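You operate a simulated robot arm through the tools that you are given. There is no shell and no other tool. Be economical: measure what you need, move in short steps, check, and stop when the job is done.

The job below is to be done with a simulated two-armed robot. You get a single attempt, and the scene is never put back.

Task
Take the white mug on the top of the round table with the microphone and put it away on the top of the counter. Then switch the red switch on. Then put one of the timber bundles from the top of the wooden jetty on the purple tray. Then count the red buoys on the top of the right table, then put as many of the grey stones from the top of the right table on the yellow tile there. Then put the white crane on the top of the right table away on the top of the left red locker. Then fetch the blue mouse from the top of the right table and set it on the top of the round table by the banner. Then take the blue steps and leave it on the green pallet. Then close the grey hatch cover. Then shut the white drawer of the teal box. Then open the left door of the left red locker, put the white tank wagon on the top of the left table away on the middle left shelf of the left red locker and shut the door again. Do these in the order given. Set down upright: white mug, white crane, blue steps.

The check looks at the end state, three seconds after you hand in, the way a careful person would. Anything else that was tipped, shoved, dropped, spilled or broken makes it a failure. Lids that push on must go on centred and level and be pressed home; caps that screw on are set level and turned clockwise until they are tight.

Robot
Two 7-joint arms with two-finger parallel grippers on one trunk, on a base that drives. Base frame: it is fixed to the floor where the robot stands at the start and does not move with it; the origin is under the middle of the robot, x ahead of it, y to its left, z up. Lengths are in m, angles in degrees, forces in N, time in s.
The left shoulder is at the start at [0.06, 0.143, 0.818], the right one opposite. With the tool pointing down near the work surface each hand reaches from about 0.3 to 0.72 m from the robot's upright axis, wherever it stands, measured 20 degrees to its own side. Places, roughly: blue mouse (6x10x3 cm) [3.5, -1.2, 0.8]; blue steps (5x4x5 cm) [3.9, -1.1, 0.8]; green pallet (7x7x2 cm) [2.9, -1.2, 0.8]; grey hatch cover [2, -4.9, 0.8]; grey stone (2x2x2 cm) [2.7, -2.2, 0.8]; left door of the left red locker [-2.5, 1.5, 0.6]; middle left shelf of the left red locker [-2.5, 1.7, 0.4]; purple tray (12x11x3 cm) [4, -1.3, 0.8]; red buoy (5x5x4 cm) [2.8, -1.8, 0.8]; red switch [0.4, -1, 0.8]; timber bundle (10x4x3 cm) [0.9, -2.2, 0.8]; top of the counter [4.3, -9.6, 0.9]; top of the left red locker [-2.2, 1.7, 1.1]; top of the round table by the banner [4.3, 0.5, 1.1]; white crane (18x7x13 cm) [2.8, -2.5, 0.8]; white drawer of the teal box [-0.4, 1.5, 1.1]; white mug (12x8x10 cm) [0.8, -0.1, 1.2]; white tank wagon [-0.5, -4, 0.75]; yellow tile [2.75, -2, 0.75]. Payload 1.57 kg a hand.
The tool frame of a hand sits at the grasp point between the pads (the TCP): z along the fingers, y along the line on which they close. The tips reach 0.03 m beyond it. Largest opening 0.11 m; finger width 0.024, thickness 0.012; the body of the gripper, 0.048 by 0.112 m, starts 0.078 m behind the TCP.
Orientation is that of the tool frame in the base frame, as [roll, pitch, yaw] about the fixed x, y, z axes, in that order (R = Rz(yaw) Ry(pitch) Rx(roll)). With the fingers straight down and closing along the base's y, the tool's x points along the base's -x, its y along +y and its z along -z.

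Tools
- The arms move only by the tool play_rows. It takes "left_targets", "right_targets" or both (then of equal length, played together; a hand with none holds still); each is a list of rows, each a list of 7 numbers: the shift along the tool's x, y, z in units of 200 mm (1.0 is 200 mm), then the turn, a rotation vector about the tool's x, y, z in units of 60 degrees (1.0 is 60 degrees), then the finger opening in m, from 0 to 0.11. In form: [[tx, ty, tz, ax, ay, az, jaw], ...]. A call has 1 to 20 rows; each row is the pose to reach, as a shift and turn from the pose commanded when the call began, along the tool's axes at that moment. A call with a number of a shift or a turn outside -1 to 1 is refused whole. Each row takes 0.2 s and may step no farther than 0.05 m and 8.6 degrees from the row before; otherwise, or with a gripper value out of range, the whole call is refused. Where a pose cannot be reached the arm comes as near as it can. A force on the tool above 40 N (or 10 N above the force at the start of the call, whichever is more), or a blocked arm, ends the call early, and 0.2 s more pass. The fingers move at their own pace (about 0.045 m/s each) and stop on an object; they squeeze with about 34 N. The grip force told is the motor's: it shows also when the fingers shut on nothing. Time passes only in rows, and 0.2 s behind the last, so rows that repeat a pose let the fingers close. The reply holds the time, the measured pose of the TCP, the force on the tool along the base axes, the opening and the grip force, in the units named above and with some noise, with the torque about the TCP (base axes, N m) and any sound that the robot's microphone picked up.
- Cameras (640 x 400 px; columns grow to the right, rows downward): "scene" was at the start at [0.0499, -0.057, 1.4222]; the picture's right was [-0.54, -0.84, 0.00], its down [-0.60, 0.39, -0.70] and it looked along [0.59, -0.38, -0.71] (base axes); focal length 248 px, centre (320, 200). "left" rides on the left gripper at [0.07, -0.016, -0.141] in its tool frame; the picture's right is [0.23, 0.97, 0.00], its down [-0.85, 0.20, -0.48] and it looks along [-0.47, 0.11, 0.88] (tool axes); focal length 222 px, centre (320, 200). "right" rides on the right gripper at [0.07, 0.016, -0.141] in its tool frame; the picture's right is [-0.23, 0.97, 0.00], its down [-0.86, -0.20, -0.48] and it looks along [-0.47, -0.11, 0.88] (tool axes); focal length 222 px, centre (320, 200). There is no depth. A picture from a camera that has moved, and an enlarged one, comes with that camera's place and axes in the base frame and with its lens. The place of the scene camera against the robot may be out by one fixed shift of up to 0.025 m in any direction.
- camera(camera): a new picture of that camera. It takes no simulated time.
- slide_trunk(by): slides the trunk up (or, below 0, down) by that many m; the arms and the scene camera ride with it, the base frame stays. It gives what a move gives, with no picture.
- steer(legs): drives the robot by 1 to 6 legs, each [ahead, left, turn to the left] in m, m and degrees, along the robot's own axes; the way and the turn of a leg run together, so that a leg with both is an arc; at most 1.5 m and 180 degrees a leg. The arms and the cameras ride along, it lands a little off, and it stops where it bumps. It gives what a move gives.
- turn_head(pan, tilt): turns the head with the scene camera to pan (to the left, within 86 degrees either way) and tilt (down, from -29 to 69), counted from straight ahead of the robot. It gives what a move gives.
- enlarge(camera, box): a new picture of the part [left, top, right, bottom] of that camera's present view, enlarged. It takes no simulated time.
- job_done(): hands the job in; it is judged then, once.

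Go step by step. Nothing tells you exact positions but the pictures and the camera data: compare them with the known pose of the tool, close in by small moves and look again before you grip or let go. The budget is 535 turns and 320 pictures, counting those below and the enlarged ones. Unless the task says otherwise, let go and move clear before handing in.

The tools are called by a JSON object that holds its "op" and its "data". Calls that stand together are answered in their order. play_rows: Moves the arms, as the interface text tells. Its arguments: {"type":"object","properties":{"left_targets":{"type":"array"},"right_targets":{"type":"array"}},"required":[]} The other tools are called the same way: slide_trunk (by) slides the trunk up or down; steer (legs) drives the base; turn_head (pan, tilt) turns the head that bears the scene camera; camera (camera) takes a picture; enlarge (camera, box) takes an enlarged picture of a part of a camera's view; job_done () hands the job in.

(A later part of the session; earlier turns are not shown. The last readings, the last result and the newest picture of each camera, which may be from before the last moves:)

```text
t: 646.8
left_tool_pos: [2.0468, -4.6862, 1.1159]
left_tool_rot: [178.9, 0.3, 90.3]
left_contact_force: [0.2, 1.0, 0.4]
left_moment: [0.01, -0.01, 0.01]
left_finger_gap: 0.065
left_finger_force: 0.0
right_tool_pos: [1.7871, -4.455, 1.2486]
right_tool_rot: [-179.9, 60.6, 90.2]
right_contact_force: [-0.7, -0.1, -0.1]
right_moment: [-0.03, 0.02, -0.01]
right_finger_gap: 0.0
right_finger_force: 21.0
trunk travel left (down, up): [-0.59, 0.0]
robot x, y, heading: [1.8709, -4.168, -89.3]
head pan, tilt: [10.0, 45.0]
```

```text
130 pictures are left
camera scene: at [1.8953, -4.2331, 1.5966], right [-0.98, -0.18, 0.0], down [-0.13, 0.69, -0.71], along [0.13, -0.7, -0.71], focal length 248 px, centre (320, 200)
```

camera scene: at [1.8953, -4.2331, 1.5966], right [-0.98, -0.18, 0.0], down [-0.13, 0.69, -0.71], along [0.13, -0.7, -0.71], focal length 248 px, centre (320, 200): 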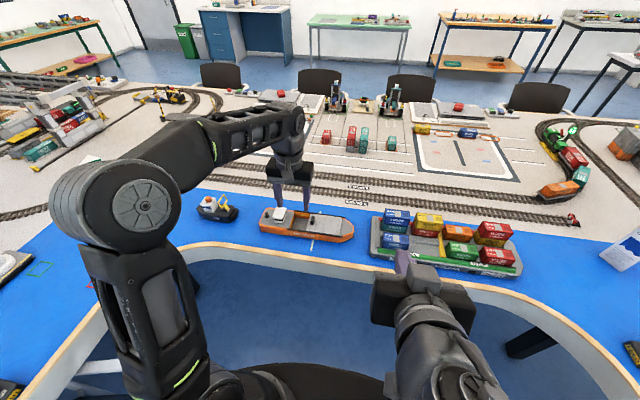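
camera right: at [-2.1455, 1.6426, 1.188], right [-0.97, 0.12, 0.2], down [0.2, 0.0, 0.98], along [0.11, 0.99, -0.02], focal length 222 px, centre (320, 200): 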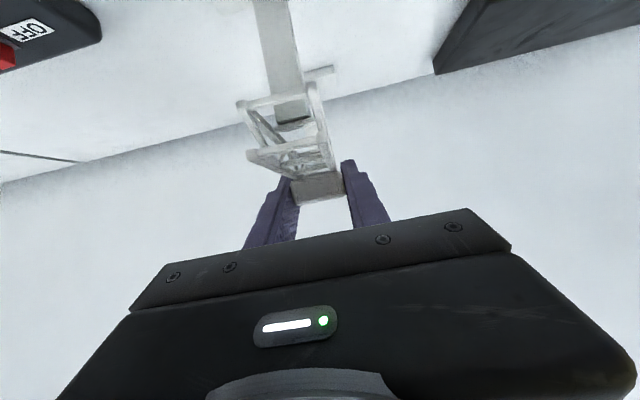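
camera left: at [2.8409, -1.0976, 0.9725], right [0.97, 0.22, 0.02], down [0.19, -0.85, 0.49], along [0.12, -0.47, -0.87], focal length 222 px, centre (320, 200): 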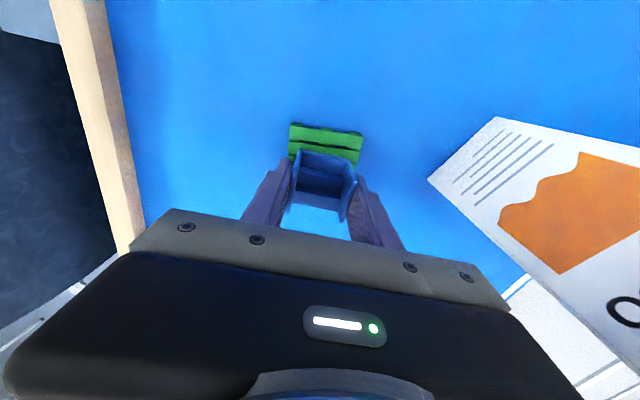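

{"op": "enlarge", "data": {"camera": "scene", "box": [240, 190, 368, 254]}}

{"op": "camera", "data": {"camera": "left"}}

```text
5.00 times, centred on (304, 222) of scene
camera zoom: at [1.8953, -4.2331, 1.5966], right [-0.98, -0.18, 0.0], down [-0.13, 0.69, -0.71], along [0.13, -0.7, -0.71], focal length 1238 px, centre (400, 90)
```

zoom: 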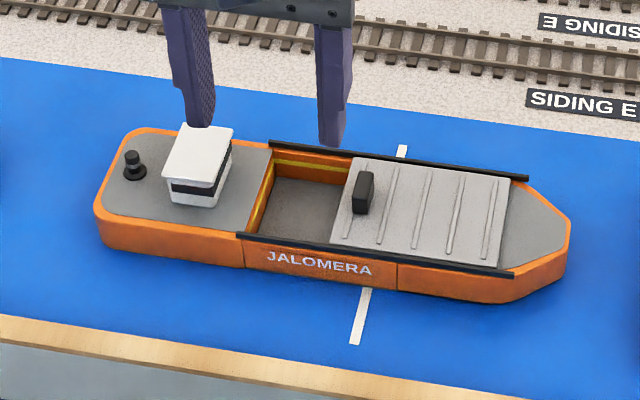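

```text
128 pictures are left
camera left: at [2.0274, -4.6165, 1.2568], right [0.97, 0.23, 0.02], down [0.2, -0.85, 0.49], along [0.13, -0.47, -0.87], focal length 222 px, centre (320, 200)
```

left: 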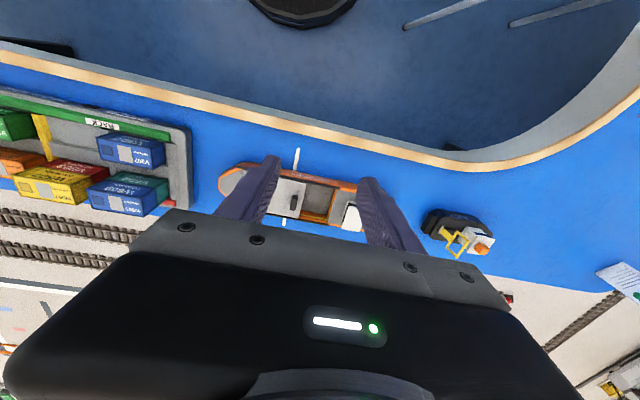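

Hatch: slide the grey cover ~7 cm toward +x by its black knob (≈[2.035,-4.86]). Move closer and lower the trunk.

{"op": "steer", "data": {"legs": [[0.13, 0, 0]]}}

{"op": "slide_trunk", "data": {"by": -0.2}}

{"op": "play_rows", "data": {"left_targets": [[-0.05, -0.1, 0, 0, 0, 0, 0.04], [-0.1, -0.22, 0, 0, 0, 0, 0.02], [-0.1, -0.35, 0, 0, 0, 0, 0], [-0.1, -0.35, 0, 0, 0, 0, 0]]}}

{"op": "camera", "data": {"camera": "left"}}

{"op": "camera", "data": {"camera": "scene"}}

```text
t: 648.0
left_tool_pos: [2.0489, -4.8203, 1.1157]
left_tool_rot: [179.1, 0.1, 90.5]
left_contact_force: [-0.3, -0.1, -0.5]
left_moment: [0.05, 0.0, 0.01]
left_finger_gap: 0.0649
left_finger_force: 0.0
right_tool_pos: [1.7881, -4.5894, 1.2481]
right_tool_rot: [-179.8, 60.5, 90.1]
right_contact_force: [0.4, -0.6, -0.3]
right_moment: [0.03, 0.01, -0.01]
right_finger_gap: 0.0
right_finger_force: 21.8
trunk travel left (down, up): [-0.59, 0.0]
robot x, y, heading: [1.8667, -4.3009, -89.7]
head pan, tilt: [10.0, 45.0]
```

```text
t: 650.2
left_tool_pos: [2.0478, -4.8185, 0.9153]
left_tool_rot: [178.9, 0.3, 90.4]
left_contact_force: [-0.2, 1.1, 0.3]
left_moment: [0.0, -0.02, -0.01]
left_finger_gap: 0.0649
left_finger_force: 0.0
right_tool_pos: [1.7884, -4.586, 1.0482]
right_tool_rot: [-180.0, 60.6, 89.9]
right_contact_force: [0.0, 0.0, 0.1]
right_moment: [-0.01, -0.03, -0.02]
right_finger_gap: 0.0001
right_finger_force: 21.3
trunk travel left (down, up): [-0.39, 0.2]
robot x, y, heading: [1.8688, -4.2969, -89.5]
head pan, tilt: [10.0, 45.0]
```

```text
t: 651.2
left_tool_pos: [1.978, -4.841, 0.9148]
left_tool_rot: [179.0, 0.2, 90.4]
left_contact_force: [0.4, 0.4, 0.0]
left_moment: [-0.02, 0.0, -0.02]
left_finger_gap: 0.0001
left_finger_force: 10.4
right_tool_pos: [1.7888, -4.5866, 1.0488]
right_tool_rot: [-179.9, 60.5, 89.9]
right_contact_force: [0.3, 0.0, -0.1]
right_moment: [0.02, 0.01, 0.02]
right_finger_gap: 0.0
right_finger_force: 21.6
trunk travel left (down, up): [-0.39, 0.2]
robot x, y, heading: [1.8727, -4.3023, -89.3]
head pan, tilt: [10.0, 45.0]
```

```text
127 pictures are left
camera left: at [1.9589, -4.7697, 1.055], right [0.97, 0.23, 0.02], down [0.2, -0.85, 0.49], along [0.13, -0.47, -0.87], focal length 222 px, centre (320, 200)
```

left: 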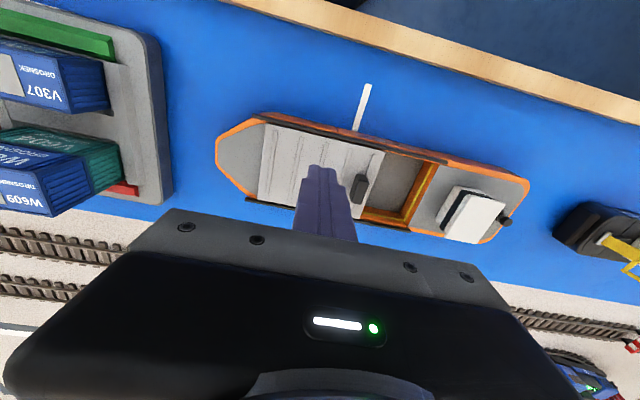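

```text
126 pictures are left
camera scene: at [1.8964, -4.3646, 1.3965], right [-0.98, -0.18, 0.0], down [-0.13, 0.7, -0.71], along [0.13, -0.7, -0.71], focal length 248 px, centre (320, 200)
```

scene: 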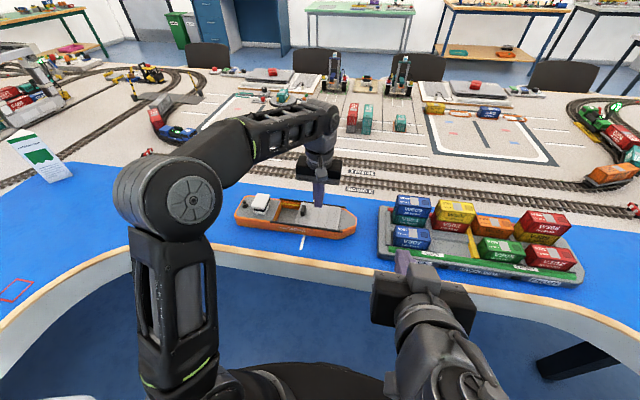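

Knob ≈[2.033,-4.866,0.83]. Position the closed fingers just west of it and lower gently toward the cover.

{"op": "play_rows", "data": {"left_targets": [[-0.06, 0.04, 0, 0, 0, 0, 0], [-0.125, 0.09, 0.1, 0, 0, 0, 0], [-0.125, 0.09, 0.25, 0, 0, 0, 0]]}}

{"op": "enlarge", "data": {"camera": "scene", "box": [232, 170, 376, 250]}}

{"op": "camera", "data": {"camera": "left"}}

```text
t: 652.0
left_tool_pos: [1.9967, -4.866, 0.8643]
left_tool_rot: [179.1, 0.2, 90.4]
left_contact_force: [0.2, -0.1, 0.0]
left_moment: [-0.03, 0.01, 0.0]
left_finger_gap: 0.0
left_finger_force: 20.8
right_tool_pos: [1.7882, -4.5867, 1.0482]
right_tool_rot: [-179.8, 60.5, 90.1]
right_contact_force: [0.3, 0.3, 0.0]
right_moment: [-0.01, 0.02, -0.01]
right_finger_gap: 0.0
right_finger_force: 21.2
trunk travel left (down, up): [-0.39, 0.2]
robot x, y, heading: [1.873, -4.3017, -89.5]
head pan, tilt: [10.0, 45.0]
```

```text
4.44 times, centred on (304, 210) of scene
camera zoom: at [1.8964, -4.3648, 1.3966], right [-0.98, -0.18, 0.0], down [-0.13, 0.7, -0.71], along [0.13, -0.7, -0.71], focal length 1101 px, centre (391, 156)
```

zoom: 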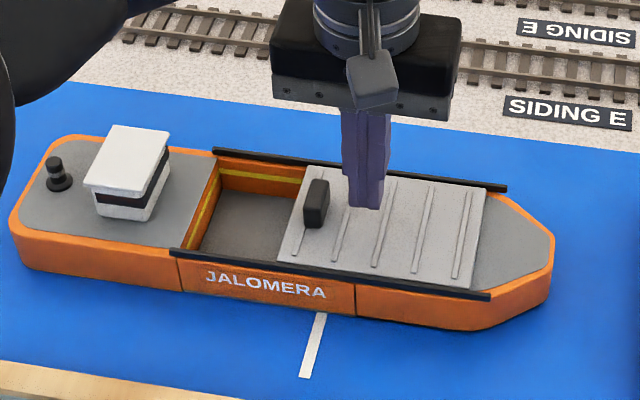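

```text
124 pictures are left
camera left: at [1.977, -4.7948, 1.0057], right [0.97, 0.23, 0.02], down [0.2, -0.85, 0.48], along [0.13, -0.47, -0.87], focal length 222 px, centre (320, 200)
```

left: 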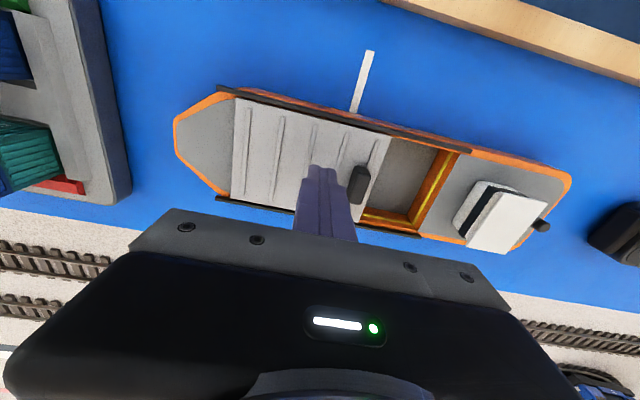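

{"op": "play_rows", "data": {"left_targets": [[0, 0, 0.02, 0, 0, 0, 0], [0, 0, 0.035, 0, 0, 0, 0], [0, 0, 0.05, 0, 0, 0, 0], [0, 0, 0.06, 0, 0, 0, 0]]}}

{"op": "enlarge", "data": {"camera": "scene", "box": [232, 170, 376, 250]}}

```text
t: 653.0
left_tool_pos: [1.9966, -4.8648, 0.853]
left_tool_rot: [179.0, 0.2, 90.4]
left_contact_force: [0.1, 0.7, 0.5]
left_moment: [0.02, 0.01, -0.02]
left_finger_gap: 0.0
left_finger_force: 21.1
right_tool_pos: [1.7883, -4.5873, 1.0491]
right_tool_rot: [-179.9, 60.7, 90.0]
right_contact_force: [0.9, 0.1, 0.2]
right_moment: [-0.02, 0.01, -0.04]
right_finger_gap: 0.0
right_finger_force: 21.6
trunk travel left (down, up): [-0.39, 0.2]
robot x, y, heading: [1.8686, -4.3006, -89.4]
head pan, tilt: [10.0, 45.0]
```

```text
4.44 times, centred on (304, 210) of scene
camera zoom: at [1.8964, -4.3646, 1.3965], right [-0.98, -0.18, 0.0], down [-0.13, 0.7, -0.71], along [0.13, -0.7, -0.71], focal length 1101 px, centre (391, 156)
```

zoom: 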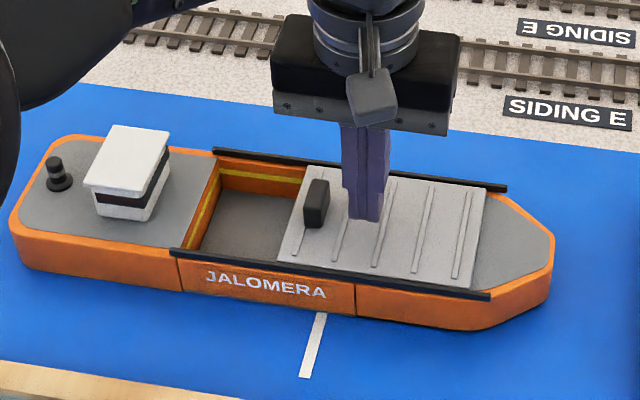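

{"op": "play_rows", "data": {"left_targets": [[0, 0, 0.02, 0, 0, 0, 0], [0, 0.05, 0.02, 0, 0, 0, 0], [0, 0.1, 0.02, 0, 0, 0, 0], [0, 0.15, 0.02, 0, 0, 0, 0], [0, 0.2, 0.02, 0, 0, 0, 0], [0, 0.25, 0.02, 0, 0, 0, 0]]}}

{"op": "enlarge", "data": {"camera": "scene", "box": [232, 170, 376, 250]}}

```text
t: 654.4
left_tool_pos: [2.0476, -4.8631, 0.8494]
left_tool_rot: [179.0, 0.2, 90.4]
left_contact_force: [-0.3, 0.1, 0.3]
left_moment: [0.02, 0.01, 0.0]
left_finger_gap: 0.0001
left_finger_force: 21.5
right_tool_pos: [1.7884, -4.587, 1.0488]
right_tool_rot: [-179.9, 60.6, 90.0]
right_contact_force: [-1.0, -1.0, 0.2]
right_moment: [0.03, -0.01, -0.02]
right_finger_gap: 0.0
right_finger_force: 21.1
trunk travel left (down, up): [-0.39, 0.2]
robot x, y, heading: [1.8713, -4.2976, -89.7]
head pan, tilt: [10.0, 45.0]
```

```text
4.44 times, centred on (304, 210) of scene
camera zoom: at [1.8965, -4.3646, 1.3965], right [-0.98, -0.18, 0.0], down [-0.13, 0.7, -0.71], along [0.13, -0.7, -0.71], focal length 1101 px, centre (391, 156)
```

zoom: 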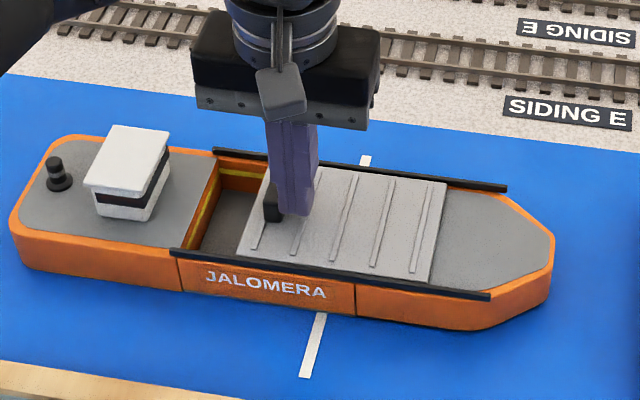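

The cover slides. Continue in small steps.

{"op": "play_rows", "data": {"left_targets": [[0, 0.05, 0, 0, 0, 0, 0], [0, 0.1, 0, 0, 0, 0, 0], [0, 0.13, 0, 0, 0, 0, 0]]}}

{"op": "enlarge", "data": {"camera": "scene", "box": [232, 170, 376, 250]}}

```text
t: 655.2
left_tool_pos: [2.0733, -4.8641, 0.8501]
left_tool_rot: [179.0, 0.2, 90.5]
left_contact_force: [0.9, 0.4, 0.3]
left_moment: [0.0, 0.01, 0.01]
left_finger_gap: 0.0
left_finger_force: 21.2
right_tool_pos: [1.7882, -4.5864, 1.0498]
right_tool_rot: [-179.9, 60.6, 90.0]
right_contact_force: [0.1, -0.8, 0.2]
right_moment: [-0.01, 0.0, 0.01]
right_finger_gap: 0.0
right_finger_force: 21.4
trunk travel left (down, up): [-0.39, 0.2]
robot x, y, heading: [1.8694, -4.3017, -89.5]
head pan, tilt: [10.0, 45.0]
```

```text
4.44 times, centred on (304, 210) of scene
camera zoom: at [1.8965, -4.3646, 1.3966], right [-0.98, -0.18, 0.0], down [-0.13, 0.7, -0.71], along [0.13, -0.7, -0.71], focal length 1101 px, centre (391, 156)
```

zoom: 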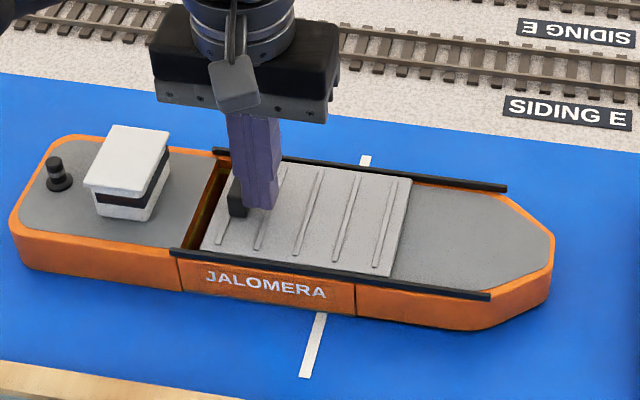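

{"op": "play_rows", "data": {"left_targets": [[0, 0.03, 0, 0, 0, 0, 0], [0, 0.05, 0, 0, 0, 0, 0], [0, 0.06, 0, 0, 0, 0, 0], [0, 0.068, 0, 0, 0, 0, 0]]}}

{"op": "enlarge", "data": {"camera": "scene", "box": [232, 170, 376, 250]}}

```text
t: 656.2
left_tool_pos: [2.0874, -4.8633, 0.8518]
left_tool_rot: [179.0, 0.2, 90.4]
left_contact_force: [-0.5, 0.5, 0.0]
left_moment: [0.0, 0.0, 0.0]
left_finger_gap: 0.0002
left_finger_force: 21.6
right_tool_pos: [1.7872, -4.5878, 1.048]
right_tool_rot: [-179.9, 60.7, 90.0]
right_contact_force: [0.3, -0.3, -0.3]
right_moment: [0.0, -0.01, 0.03]
right_finger_gap: 0.0
right_finger_force: 20.9
trunk travel left (down, up): [-0.39, 0.2]
robot x, y, heading: [1.8669, -4.3011, -89.6]
head pan, tilt: [10.0, 45.0]
```

```text
4.44 times, centred on (304, 210) of scene
camera zoom: at [1.8965, -4.3646, 1.3965], right [-0.98, -0.18, 0.0], down [-0.13, 0.7, -0.71], along [0.13, -0.7, -0.71], focal length 1101 px, centre (391, 156)
```

zoom: 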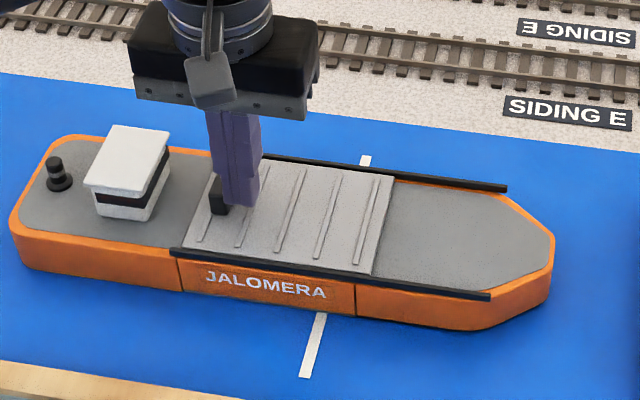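

{"op": "play_rows", "data": {"left_targets": [[0, 0.01, 0, 0, 0, 0, 0], [0, 0.018, 0, 0, 0, 0, 0]]}}

{"op": "enlarge", "data": {"camera": "scene", "box": [248, 180, 328, 230]}}

```text
t: 656.8
left_tool_pos: [2.0908, -4.8626, 0.8515]
left_tool_rot: [179.0, 0.2, 90.4]
left_contact_force: [0.3, -0.2, 0.0]
left_moment: [0.0, -0.01, -0.02]
left_finger_gap: 0.0001
left_finger_force: 21.4
right_tool_pos: [1.7884, -4.5869, 1.0483]
right_tool_rot: [-179.9, 60.6, 90.0]
right_contact_force: [0.2, -0.1, -0.2]
right_moment: [0.0, 0.03, -0.03]
right_finger_gap: 0.0
right_finger_force: 21.3
trunk travel left (down, up): [-0.39, 0.2]
robot x, y, heading: [1.8692, -4.3012, -89.5]
head pan, tilt: [10.0, 45.0]
```

```text
8.00 times, centred on (288, 205) of scene
camera zoom: at [1.8965, -4.3646, 1.3965], right [-0.98, -0.18, 0.0], down [-0.13, 0.7, -0.71], along [0.13, -0.7, -0.71], focal length 1982 px, centre (576, 160)
```

zoom: 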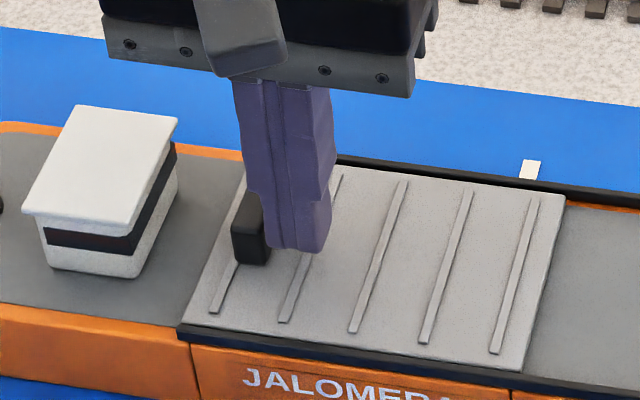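

{"op": "play_rows", "data": {"left_targets": [[0, 0.008, 0, 0, 0, 0, 0], [0, 0.015, 0, 0, 0, 0, 0]]}}

{"op": "play_rows", "data": {"left_targets": [[0, 0.008, 0, 0, 0, 0, 0], [0, 0.015, 0, 0, 0, 0, 0]]}}

{"op": "enlarge", "data": {"camera": "scene", "box": [248, 180, 328, 230]}}

```text
t: 657.4
left_tool_pos: [2.0928, -4.8646, 0.8501]
left_tool_rot: [179.0, 0.2, 90.5]
left_contact_force: [0.3, 0.2, -1.1]
left_moment: [0.01, -0.01, -0.02]
left_finger_gap: 0.0
left_finger_force: 21.0
right_tool_pos: [1.7886, -4.5864, 1.0502]
right_tool_rot: [-179.9, 60.6, 89.9]
right_contact_force: [-0.3, 0.3, 0.6]
right_moment: [-0.03, 0.01, 0.0]
right_finger_gap: 0.0
right_finger_force: 21.5
trunk travel left (down, up): [-0.39, 0.2]
robot x, y, heading: [1.8714, -4.2998, -89.2]
head pan, tilt: [10.0, 45.0]
```

```text
t: 658.0
left_tool_pos: [2.0954, -4.8632, 0.8506]
left_tool_rot: [179.1, 0.2, 90.3]
left_contact_force: [-4.4, 0.8, -0.8]
left_moment: [0.05, 0.11, -0.02]
left_finger_gap: 0.0
left_finger_force: 21.5
right_tool_pos: [1.7872, -4.5852, 1.0474]
right_tool_rot: [-179.9, 60.6, 89.9]
right_contact_force: [-0.1, -0.1, -0.3]
right_moment: [-0.01, 0.02, 0.02]
right_finger_gap: 0.0
right_finger_force: 21.3
trunk travel left (down, up): [-0.39, 0.2]
robot x, y, heading: [1.8676, -4.3009, -89.5]
head pan, tilt: [10.0, 45.0]
```

```text
8.00 times, centred on (288, 205) of scene
camera zoom: at [1.896, -4.3645, 1.3965], right [-0.98, -0.18, 0.0], down [-0.13, 0.7, -0.71], along [0.13, -0.7, -0.71], focal length 1982 px, centre (576, 160)
```

zoom: 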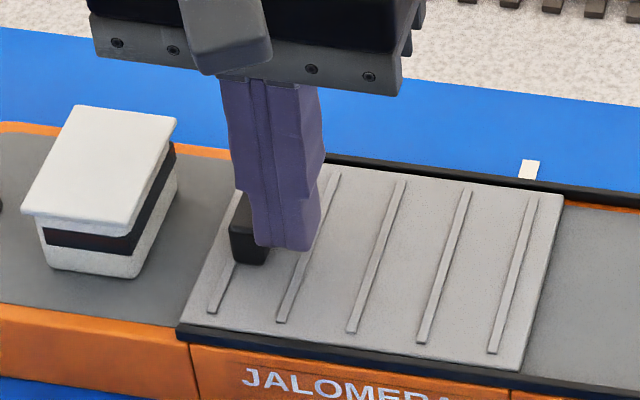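

Hatch is closed against its stop. Lift off, raise, and drive back to the lockers for the drawer.

{"op": "play_rows", "data": {"left_targets": [[0, -0.04, 0, 0, 0, 0, 0], [0, -0.05, -0.15, 0, 0, 0, 0], [0, -0.05, -0.35, 0, 0, 0, 0]]}}

{"op": "slide_trunk", "data": {"by": 0.2}}

{"op": "steer", "data": {"legs": [[-1.3, 0, 0], [-1.45, 0, 0], [-1.45, 0, 0], [-0.95, 0, 0], [0, 0, -90]]}}

```text
t: 658.8
left_tool_pos: [2.0839, -4.8652, 0.9201]
left_tool_rot: [179.0, 0.3, 90.3]
left_contact_force: [-1.6, 0.2, 0.6]
left_moment: [-0.03, -0.02, -0.01]
left_finger_gap: 0.0001
left_finger_force: 21.8
right_tool_pos: [1.7873, -4.5872, 1.0488]
right_tool_rot: [-180.0, 60.5, 90.1]
right_contact_force: [1.9, 0.6, -0.6]
right_moment: [-0.02, 0.01, 0.02]
right_finger_gap: 0.0
right_finger_force: 21.4
trunk travel left (down, up): [-0.39, 0.2]
robot x, y, heading: [1.8695, -4.3023, -89.5]
head pan, tilt: [10.0, 45.0]
```

```text
t: 661.0
left_tool_pos: [2.0843, -4.8659, 1.1192]
left_tool_rot: [179.1, 0.1, 90.4]
left_contact_force: [-0.3, -0.2, 0.8]
left_moment: [-0.02, 0.02, 0.0]
left_finger_gap: 0.0
left_finger_force: 21.4
right_tool_pos: [1.7888, -4.587, 1.2488]
right_tool_rot: [-179.9, 60.6, 89.9]
right_contact_force: [-0.2, 0.4, 0.1]
right_moment: [0.01, -0.03, 0.02]
right_finger_gap: 0.0003
right_finger_force: 20.9
trunk travel left (down, up): [-0.59, 0.0]
robot x, y, heading: [1.8726, -4.3009, -89.2]
head pan, tilt: [10.0, 45.0]
```

```text
t: 689.5
left_tool_pos: [1.3469, 0.6487, 1.1214]
left_tool_rot: [179.1, 0.2, -1.6]
left_contact_force: [-0.7, -0.4, 0.3]
left_moment: [0.01, 0.02, -0.01]
left_finger_gap: 0.0
left_finger_force: 21.6
right_tool_pos: [1.6356, 0.9357, 1.2482]
right_tool_rot: [-179.9, 60.5, -2.1]
right_contact_force: [-0.3, -0.3, 0.7]
right_moment: [-0.02, 0.03, 0.0]
right_finger_gap: 0.0
right_finger_force: 21.1
trunk travel left (down, up): [-0.59, 0.0]
robot x, y, heading: [1.9162, 0.8442, 178.8]
head pan, tilt: [10.0, 45.0]
```

{"op": "steer", "data": {"legs": [[1.2, 0, 1], [1.2, 0, 0], [0, 0.3, 0], [0, 0, -90]]}}

{"op": "turn_head", "data": {"pan": 0, "tilt": 30}}

{"op": "camera", "data": {"camera": "scene"}}

```text
t: 706.8
left_tool_pos: [-0.7177, 1.1415, 1.1211]
left_tool_rot: [179.0, 0.2, -89.3]
left_contact_force: [0.1, 0.1, -0.1]
left_moment: [-0.02, -0.01, 0.0]
left_finger_gap: 0.0002
left_finger_force: 21.7
right_tool_pos: [-0.4221, 0.8651, 1.2487]
right_tool_rot: [-179.9, 60.6, -89.7]
right_contact_force: [0.2, 0.7, -0.6]
right_moment: [0.01, -0.01, -0.02]
right_finger_gap: 0.0003
right_finger_force: 21.5
trunk travel left (down, up): [-0.59, 0.0]
robot x, y, heading: [-0.5013, 0.5811, 90.8]
head pan, tilt: [10.0, 45.0]
```

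```text
t: 707.5
left_tool_pos: [-0.7176, 1.142, 1.1212]
left_tool_rot: [179.1, 0.2, -89.4]
left_contact_force: [0.6, -0.9, 0.0]
left_moment: [0.02, 0.03, -0.01]
left_finger_gap: 0.0
left_finger_force: 21.4
right_tool_pos: [-0.4213, 0.8659, 1.2484]
right_tool_rot: [-180.0, 60.6, -89.7]
right_contact_force: [-0.2, -0.3, -0.5]
right_moment: [0.0, 0.0, -0.02]
right_finger_gap: 0.0
right_finger_force: 21.8
trunk travel left (down, up): [-0.59, 0.0]
robot x, y, heading: [-0.5007, 0.5814, 90.7]
head pan, tilt: [0.0, 30.0]
```

```text
117 pictures are left
camera scene: at [-0.49, 0.6275, 1.6191], right [1.0, 0.01, 0.0], down [0.01, -0.5, -0.87], along [-0.01, 0.87, -0.5], focal length 248 px, centre (320, 200)
```

scene: 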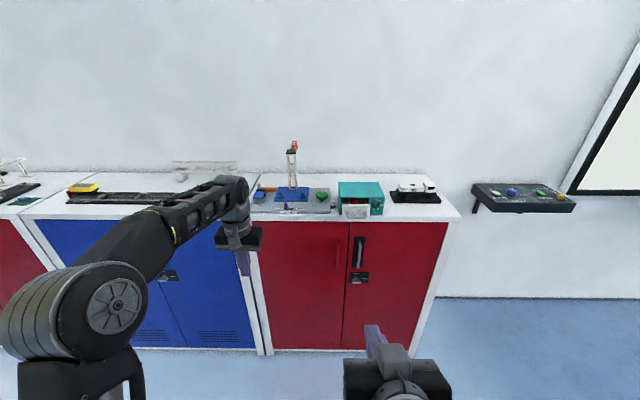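

{"op": "enlarge", "data": {"camera": "scene", "box": [280, 160, 440, 240]}}

```text
4.00 times, centred on (360, 200) of scene
camera zoom: at [-0.49, 0.6275, 1.6191], right [1.0, 0.01, 0.0], down [0.01, -0.5, -0.87], along [-0.01, 0.87, -0.5], focal length 991 px, centre (160, 200)
```

zoom: 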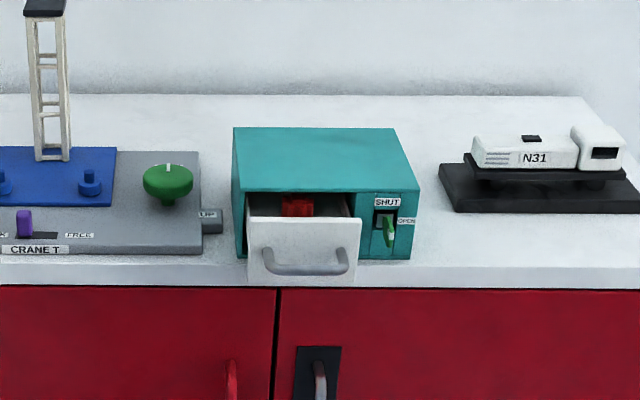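

The drawer is open ~8 cm; I'll push its front with the closed right fingers. Retract the left hand and line up.

{"op": "play_rows", "data": {"left_targets": [[0.2, 0, 0, 0, 0, 0, 0], [0.4, 0, 0, 0, 0, 0, 0], [0.6, 0, 0, 0, 0, 0, 0], [0.8, 0, 0, 0, 0, 0, 0], [1.0, 0, 0, 0, 0, 0, 0]]}}

{"op": "steer", "data": {"legs": [[0.22, -0.065, -0.7]]}}

{"op": "slide_trunk", "data": {"by": -0.1}}

{"op": "camera", "data": {"camera": "scene"}}

{"op": "camera", "data": {"camera": "right"}}

```text
t: 708.7
left_tool_pos: [-0.7147, 0.9386, 1.1209]
left_tool_rot: [179.0, 0.3, -89.4]
left_contact_force: [-0.6, 0.3, 0.9]
left_moment: [0.02, 0.0, 0.0]
left_finger_gap: 0.0002
left_finger_force: 21.0
right_tool_pos: [-0.4211, 0.8634, 1.2488]
right_tool_rot: [-179.9, 60.6, -89.8]
right_contact_force: [0.8, 0.9, -0.4]
right_moment: [0.04, 0.01, 0.01]
right_finger_gap: 0.0003
right_finger_force: 21.9
trunk travel left (down, up): [-0.59, 0.0]
robot x, y, heading: [-0.4996, 0.5831, 90.6]
head pan, tilt: [0.0, 30.0]
```

```text
t: 710.5
left_tool_pos: [-0.6437, 1.1645, 1.1202]
left_tool_rot: [179.0, 0.2, -90.1]
left_contact_force: [0.0, -0.1, 0.4]
left_moment: [-0.03, 0.0, 0.03]
left_finger_gap: 0.0
left_finger_force: 21.1
right_tool_pos: [-0.3517, 1.0875, 1.2478]
right_tool_rot: [-180.0, 60.5, -90.4]
right_contact_force: [-0.3, -1.5, 0.1]
right_moment: [0.03, -0.01, 0.03]
right_finger_gap: 0.0004
right_finger_force: 21.6
trunk travel left (down, up): [-0.59, 0.0]
robot x, y, heading: [-0.4362, 0.8029, 89.6]
head pan, tilt: [0.0, 30.0]
```

```text
t: 711.8
left_tool_pos: [-0.6459, 1.1639, 1.02]
left_tool_rot: [179.0, 0.2, -90.1]
left_contact_force: [-1.7, -0.7, 0.2]
left_moment: [-0.02, 0.01, 0.04]
left_finger_gap: 0.0
left_finger_force: 21.1
right_tool_pos: [-0.3509, 1.086, 1.1486]
right_tool_rot: [-180.0, 60.6, -90.6]
right_contact_force: [0.3, 0.3, -0.4]
right_moment: [-0.05, 0.02, 0.0]
right_finger_gap: 0.0
right_finger_force: 21.2
trunk travel left (down, up): [-0.49, 0.1]
robot x, y, heading: [-0.4356, 0.7989, 90.1]
head pan, tilt: [0.0, 30.0]
```

```text
115 pictures are left
camera scene: at [-0.423, 0.8488, 1.5192], right [1.0, 0.0, 0.0], down [0.0, -0.5, -0.87], along [0.0, 0.87, -0.5], focal length 248 px, centre (320, 200)
```

scene: 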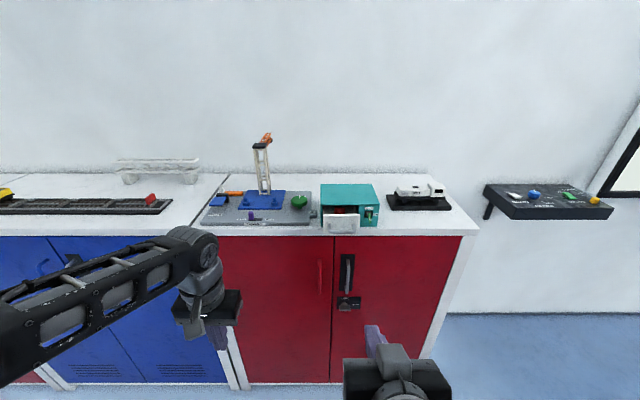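

```text
114 pictures are left
camera right: at [-0.3688, 0.9281, 1.1579], right [-0.97, 0.12, 0.2], down [0.2, 0.0, 0.98], along [0.12, 0.99, -0.03], focal length 222 px, centre (320, 200)
```

right: 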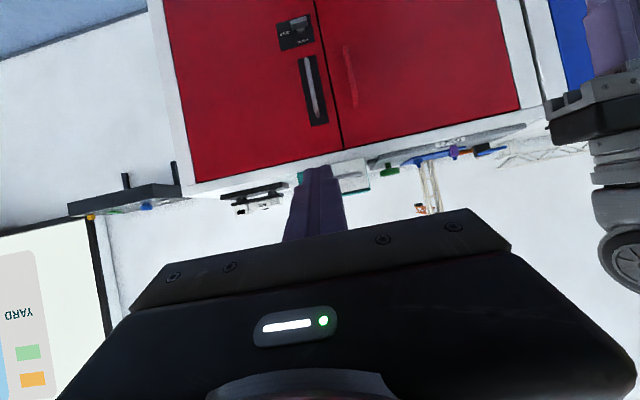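

{"op": "play_rows", "data": {"right_targets": [[0.08, 0.06, 0.043, 0, 0, 0, 0], [0.152, 0.11, 0.086, 0, 0, 0, 0]]}}

{"op": "steer", "data": {"legs": [[0.17, 0, 0]]}}

{"op": "turn_head", "data": {"pan": -5, "tilt": 45}}

{"op": "camera", "data": {"camera": "scene"}}

{"op": "camera", "data": {"camera": "right"}}

```text
t: 712.4
left_tool_pos: [-0.6445, 1.1644, 1.0211]
left_tool_rot: [179.0, 0.2, -90.0]
left_contact_force: [-0.6, 0.1, -0.6]
left_moment: [0.03, -0.03, 0.0]
left_finger_gap: 0.0
left_finger_force: 21.1
right_tool_pos: [-0.3831, 1.0862, 1.128]
right_tool_rot: [-179.9, 60.5, -90.5]
right_contact_force: [-0.6, 0.4, 1.6]
right_moment: [0.01, -0.02, -0.05]
right_finger_gap: 0.0
right_finger_force: 20.8
right hand out of reach, approached as far as the arm can: row 1, 2
trunk travel left (down, up): [-0.49, 0.1]
robot x, y, heading: [-0.4361, 0.8009, 90.1]
head pan, tilt: [0.0, 30.0]
```

```text
t: 713.9
left_tool_pos: [-0.6442, 1.3354, 1.0188]
left_tool_rot: [179.0, 0.2, -90.2]
left_contact_force: [-0.5, 0.6, 0.2]
left_moment: [0.01, -0.03, 0.05]
left_finger_gap: 0.0
left_finger_force: 20.9
right_tool_pos: [-0.3829, 1.2563, 1.127]
right_tool_rot: [-179.9, 60.4, -90.5]
right_contact_force: [-0.4, 0.7, -0.9]
right_moment: [-0.01, 0.01, 0.0]
right_finger_gap: 0.0
right_finger_force: 21.0
trunk travel left (down, up): [-0.49, 0.1]
robot x, y, heading: [-0.4342, 0.9686, 90.0]
head pan, tilt: [0.0, 30.0]
```

```text
t: 714.6
left_tool_pos: [-0.6453, 1.3336, 1.0201]
left_tool_rot: [179.1, 0.1, -90.1]
left_contact_force: [-0.4, 0.2, 0.1]
left_moment: [-0.02, -0.01, -0.01]
left_finger_gap: 0.0
left_finger_force: 21.3
right_tool_pos: [-0.383, 1.2554, 1.1285]
right_tool_rot: [-179.9, 60.5, -90.6]
right_contact_force: [0.4, 0.4, 0.5]
right_moment: [-0.04, -0.03, -0.03]
right_finger_gap: 0.0
right_finger_force: 21.4
trunk travel left (down, up): [-0.49, 0.1]
robot x, y, heading: [-0.4341, 0.9731, 89.9]
head pan, tilt: [-5.0, 45.0]
```

```text
113 pictures are left
camera scene: at [-0.4157, 1.0087, 1.4966], right [1.0, -0.09, 0.0], down [-0.06, -0.7, -0.71], along [0.06, 0.7, -0.71], focal length 248 px, centre (320, 200)
```

scene: 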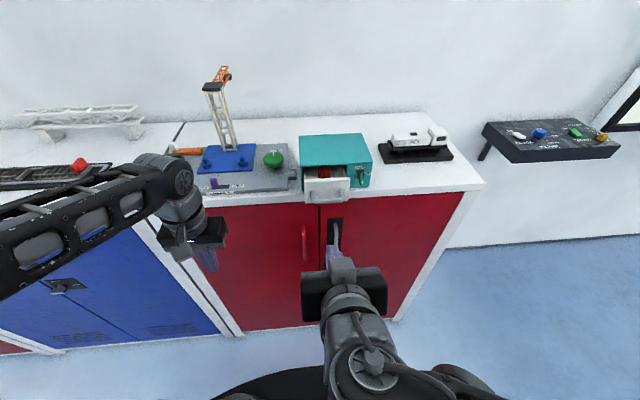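

```text
112 pictures are left
camera right: at [-0.401, 1.0985, 1.1376], right [-0.97, 0.12, 0.2], down [0.2, 0.0, 0.98], along [0.12, 0.99, -0.03], focal length 222 px, centre (320, 200)
```

right: 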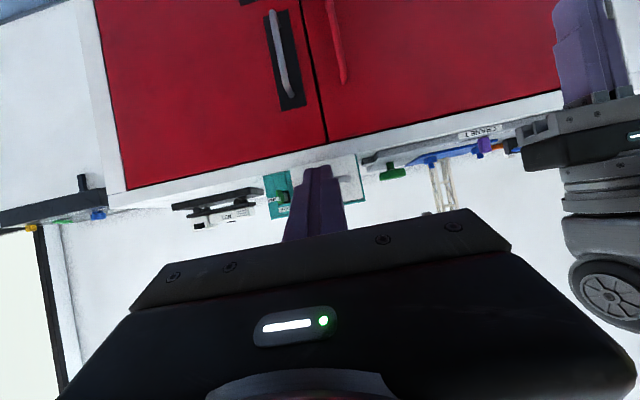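

{"op": "play_rows", "data": {"right_targets": [[-0.03, 0.02, 0.16, 0, 0, 0, 0], [-0.1, 0.02, 0.3, 0, 0, 0, 0], [-0.165, 0.02, 0.43, 0, 0, 0, 0], [-0.23, 0.02, 0.56, 0, 0, 0, 0]]}}

{"op": "enlarge", "data": {"camera": "scene", "box": [270, 120, 430, 240]}}

```text
t: 715.6
left_tool_pos: [-0.6444, 1.3349, 1.0201]
left_tool_rot: [179.1, 0.2, -90.1]
left_contact_force: [0.5, 0.1, 0.1]
left_moment: [0.01, 0.0, -0.01]
left_finger_gap: 0.0
left_finger_force: 21.3
right_tool_pos: [-0.3857, 1.3784, 1.1131]
right_tool_rot: [-179.8, 60.4, -90.4]
right_contact_force: [-0.5, 0.0, -0.6]
right_moment: [-0.04, -0.03, -0.01]
right_finger_gap: 0.0
right_finger_force: 22.2
trunk travel left (down, up): [-0.49, 0.1]
robot x, y, heading: [-0.4355, 0.9748, 90.0]
head pan, tilt: [-5.0, 45.0]
```

```text
3.33 times, centred on (350, 180) of scene
camera zoom: at [-0.4158, 1.0094, 1.4965], right [1.0, -0.09, 0.0], down [-0.06, -0.7, -0.71], along [0.06, 0.7, -0.71], focal length 826 px, centre (220, 267)
```

zoom: 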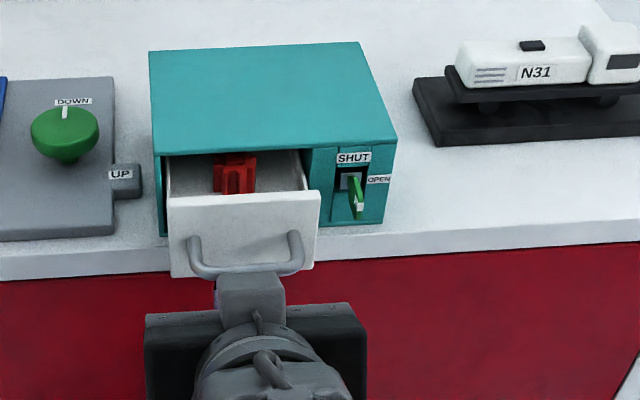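

{"op": "play_rows", "data": {"right_targets": [[-0.049, 0, 0.087, 0, 0, 0, 0], [-0.098, 0, 0.174, 0, 0, 0, 0], [-0.147, 0, 0.261, 0, 0, 0, 0]]}}

{"op": "enlarge", "data": {"camera": "scene", "box": [270, 120, 430, 240]}}

```text
t: 716.5
left_tool_pos: [-0.6437, 1.3321, 1.0204]
left_tool_rot: [179.0, 0.1, -90.3]
left_contact_force: [0.3, -0.9, -0.7]
left_moment: [0.03, -0.02, 0.0]
left_finger_gap: 0.0
left_finger_force: 21.3
right_tool_pos: [-0.3833, 1.4288, 1.1111]
right_tool_rot: [-179.6, 60.5, -90.6]
right_contact_force: [3.7, -15.2, 5.9]
right_moment: [0.09, 0.05, -0.04]
right_finger_gap: 0.0
right_finger_force: 21.0
trunk travel left (down, up): [-0.49, 0.1]
robot x, y, heading: [-0.4337, 0.9656, 89.7]
head pan, tilt: [-5.0, 45.0]
stopped in row 3 (right hand): the force on the tool passed its limit at 56 N (the readings are from after the stop); the commanded pose is now the measured one
```

```text
3.33 times, centred on (350, 180) of scene
camera zoom: at [-0.415, 1.0058, 1.4967], right [1.0, -0.09, 0.0], down [-0.06, -0.7, -0.71], along [0.06, 0.71, -0.71], focal length 826 px, centre (220, 267)
```

zoom: 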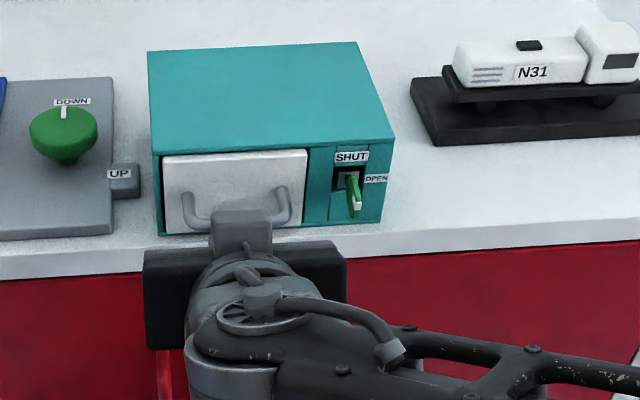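

Drawer appears flush. Draw back and check.

{"op": "play_rows", "data": {"right_targets": [[0.098, 0, -0.174, 0, 0, 0, 0], [0.196, 0, -0.348, 0, 0, 0, 0], [0.294, 0, -0.522, 0, 0, 0, 0], [0.35, 0, -0.65, 0, 0, 0, 0]]}}

{"op": "enlarge", "data": {"camera": "scene", "box": [280, 110, 400, 220]}}

```text
t: 717.5
left_tool_pos: [-0.6437, 1.3334, 1.0212]
left_tool_rot: [179.0, 0.2, -90.2]
left_contact_force: [0.9, 0.0, -0.5]
left_moment: [0.0, 0.01, 0.04]
left_finger_gap: 0.0
left_finger_force: 20.8
right_tool_pos: [-0.3878, 1.2821, 1.1179]
right_tool_rot: [-179.4, 60.2, -90.5]
right_contact_force: [-0.1, -0.4, 0.3]
right_moment: [-0.01, 0.03, 0.03]
right_finger_gap: 0.0
right_finger_force: 21.4
right hand out of reach, approached as far as the arm can: row 4
trunk travel left (down, up): [-0.49, 0.1]
robot x, y, heading: [-0.4352, 0.9714, 89.9]
head pan, tilt: [-5.0, 45.0]
```

```text
3.64 times, centred on (340, 165) of scene
camera zoom: at [-0.4153, 1.0085, 1.4965], right [1.0, -0.09, 0.0], down [-0.06, -0.7, -0.71], along [0.06, 0.7, -0.71], focal length 901 px, centre (247, 327)
```

zoom: 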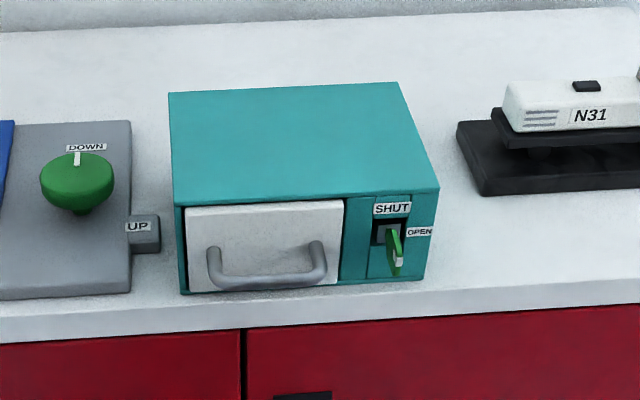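

Drawer is shut. Now the left red locker: I drive over and look at its left door handle.

{"op": "steer", "data": {"legs": [[-0.35, 0, 0], [0, 1.0, 0], [0, 0.63, 0]]}}

{"op": "turn_head", "data": {"pan": 5, "tilt": 40}}

{"op": "play_rows", "data": {"left_targets": [[0, 0, 0, 0, -0.13, 0, 0.0], [0, 0, 0, 0, -0.26, 0, 0.02], [0, 0, 0, 0, -0.39, 0, 0.04], [0, 0, 0, 0, -0.52, 0, 0.05], [0, 0, 0, 0, -0.65, 0, 0.05], [0, 0, 0, 0, -0.78, 0, 0.05], [0, 0, 0, 0, -0.9, 0, 0.05], [0, 0, 0, 0, -1.0, 0, 0.05]]}}

{"op": "camera", "data": {"camera": "scene"}}

{"op": "camera", "data": {"camera": "left"}}

```text
t: 727.7
left_tool_pos: [-2.2879, 0.9935, 1.0209]
left_tool_rot: [178.9, 0.1, -90.6]
left_contact_force: [-1.4, -0.1, -0.2]
left_moment: [0.0, -0.01, 0.02]
left_finger_gap: 0.0
left_finger_force: 21.4
right_tool_pos: [-2.0336, 0.9407, 1.1187]
right_tool_rot: [-179.5, 60.2, -91.0]
right_contact_force: [-0.3, 0.0, 0.2]
right_moment: [-0.03, -0.03, 0.0]
right_finger_gap: 0.0
right_finger_force: 21.5
trunk travel left (down, up): [-0.49, 0.1]
robot x, y, heading: [-2.0812, 0.6272, 89.3]
head pan, tilt: [-5.0, 45.0]
```

```text
t: 728.4
left_tool_pos: [-2.2883, 0.9932, 1.0201]
left_tool_rot: [179.0, 0.2, -90.7]
left_contact_force: [0.4, 0.5, -0.9]
left_moment: [-0.01, 0.0, -0.02]
left_finger_gap: 0.0
left_finger_force: 21.3
right_tool_pos: [-2.0328, 0.9417, 1.1195]
right_tool_rot: [-179.5, 60.2, -91.0]
right_contact_force: [0.1, 0.7, -0.2]
right_moment: [0.03, 0.03, 0.01]
right_finger_gap: 0.0
right_finger_force: 21.1
trunk travel left (down, up): [-0.49, 0.1]
robot x, y, heading: [-2.0854, 0.6266, 89.3]
head pan, tilt: [5.0, 40.0]
```

```text
t: 730.2
left_tool_pos: [-2.2879, 1.0679, 1.1122]
left_tool_rot: [178.1, 59.9, -92.4]
left_contact_force: [-0.5, -0.5, -0.7]
left_moment: [-0.02, -0.03, -0.04]
left_finger_gap: 0.0503
left_finger_force: 0.0
left hand out of reach, approached as far as the arm can: row 5, 6, 7, 8
right_tool_pos: [-2.0315, 0.9383, 1.1179]
right_tool_rot: [-179.6, 60.2, -91.0]
right_contact_force: [0.1, -0.3, 0.2]
right_moment: [-0.01, 0.0, -0.01]
right_finger_gap: 0.0
right_finger_force: 21.2
trunk travel left (down, up): [-0.49, 0.1]
robot x, y, heading: [-2.0828, 0.6292, 89.2]
head pan, tilt: [5.0, 40.0]
```

```text
108 pictures are left
camera scene: at [-2.0761, 0.6694, 1.5038], right [1.0, 0.08, 0.0], down [0.05, -0.64, -0.77], along [-0.06, 0.76, -0.64], focal length 248 px, centre (320, 200)
```

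scene: 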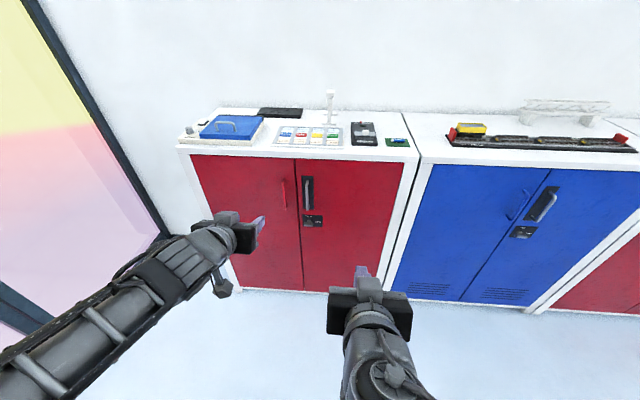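

```text
107 pictures are left
camera left: at [-2.2734, 0.9109, 1.122], right [-0.98, -0.1, -0.18], down [-0.18, 0.02, 0.98], along [-0.1, 0.99, -0.03], focal length 222 px, centre (320, 200)
```

left: 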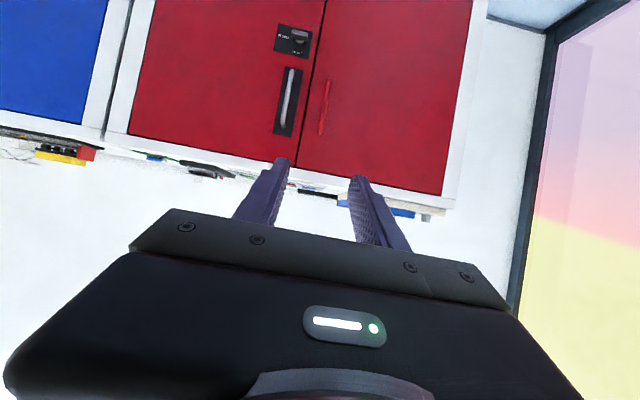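

Handle: red vertical bar at x≈-2.29, z 0.83–0.95, y≈1.42. I lower and advance with fingers open around it.

{"op": "slide_trunk", "data": {"by": -0.12}}

{"op": "play_rows", "data": {"left_targets": [[0.12, 0, 0.068, 0, 0, 0, 0.05], [0.25, 0, 0.14, 0, 0, 0, 0.05], [0.38, 0, 0.215, 0, 0, 0, 0.05], [0.43, 0, 0.245, 0, 0, 0, 0.05]]}}

{"op": "steer", "data": {"legs": [[0.2, 0, 0.8]]}}

{"op": "camera", "data": {"camera": "left"}}

{"op": "enlarge", "data": {"camera": "scene", "box": [200, 140, 400, 265]}}

```text
t: 731.7
left_tool_pos: [-2.2881, 1.0674, 0.991]
left_tool_rot: [178.0, 59.8, -92.3]
left_contact_force: [-0.8, 0.1, -0.5]
left_moment: [-0.01, 0.01, 0.01]
left_finger_gap: 0.0499
left_finger_force: 0.1
right_tool_pos: [-2.0328, 0.9397, 0.9986]
right_tool_rot: [-179.3, 60.2, -91.0]
right_contact_force: [0.2, 0.2, 0.2]
right_moment: [-0.03, 0.01, 0.0]
right_finger_gap: 0.0
right_finger_force: 21.2
trunk travel left (down, up): [-0.37, 0.22]
robot x, y, heading: [-2.0829, 0.6283, 89.2]
head pan, tilt: [5.0, 40.0]
```

```text
t: 732.7
left_tool_pos: [-2.2924, 1.121, 0.9261]
left_tool_rot: [178.2, 59.8, -92.5]
left_contact_force: [0.0, -0.4, 0.1]
left_moment: [0.01, -0.01, 0.02]
left_finger_gap: 0.05
left_finger_force: 0.1
left hand out of reach, approached as far as the arm can: row 1, 2, 3, 4
right_tool_pos: [-2.0324, 0.9401, 0.9978]
right_tool_rot: [-179.6, 60.2, -91.1]
right_contact_force: [-0.6, 1.0, 0.0]
right_moment: [0.02, 0.03, -0.02]
right_finger_gap: 0.0
right_finger_force: 21.0
trunk travel left (down, up): [-0.37, 0.22]
robot x, y, heading: [-2.0801, 0.6244, 89.4]
head pan, tilt: [5.0, 40.0]
```

```text
t: 734.3
left_tool_pos: [-2.3004, 1.3206, 0.9254]
left_tool_rot: [178.0, 59.8, -91.5]
left_contact_force: [-0.2, 0.9, -0.9]
left_moment: [0.02, 0.02, -0.01]
left_finger_gap: 0.05
left_finger_force: 0.0
right_tool_pos: [-2.0369, 1.1457, 0.9981]
right_tool_rot: [-179.5, 60.2, -90.2]
right_contact_force: [-0.8, 0.1, 0.1]
right_moment: [0.04, 0.0, -0.04]
right_finger_gap: 0.0
right_finger_force: 21.6
trunk travel left (down, up): [-0.37, 0.22]
robot x, y, heading: [-2.08, 0.8259, 90.5]
head pan, tilt: [5.0, 40.0]
```

```text
106 pictures are left
camera left: at [-2.2833, 1.1649, 0.9358], right [-0.98, -0.12, -0.18], down [-0.18, 0.02, 0.98], along [-0.11, 0.99, -0.04], focal length 222 px, centre (320, 200)
```

left: 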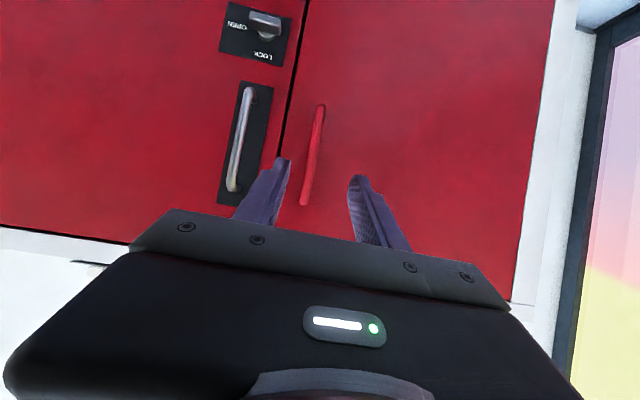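

```text
3.20 times, centred on (300, 202) of scene
camera zoom: at [-2.0767, 0.8736, 1.3838], right [1.0, 0.09, 0.0], down [0.06, -0.64, -0.77], along [-0.07, 0.76, -0.64], focal length 793 px, centre (384, 192)
```

zoom: 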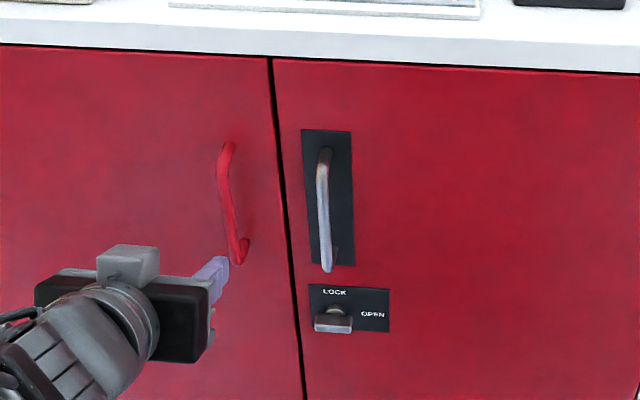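

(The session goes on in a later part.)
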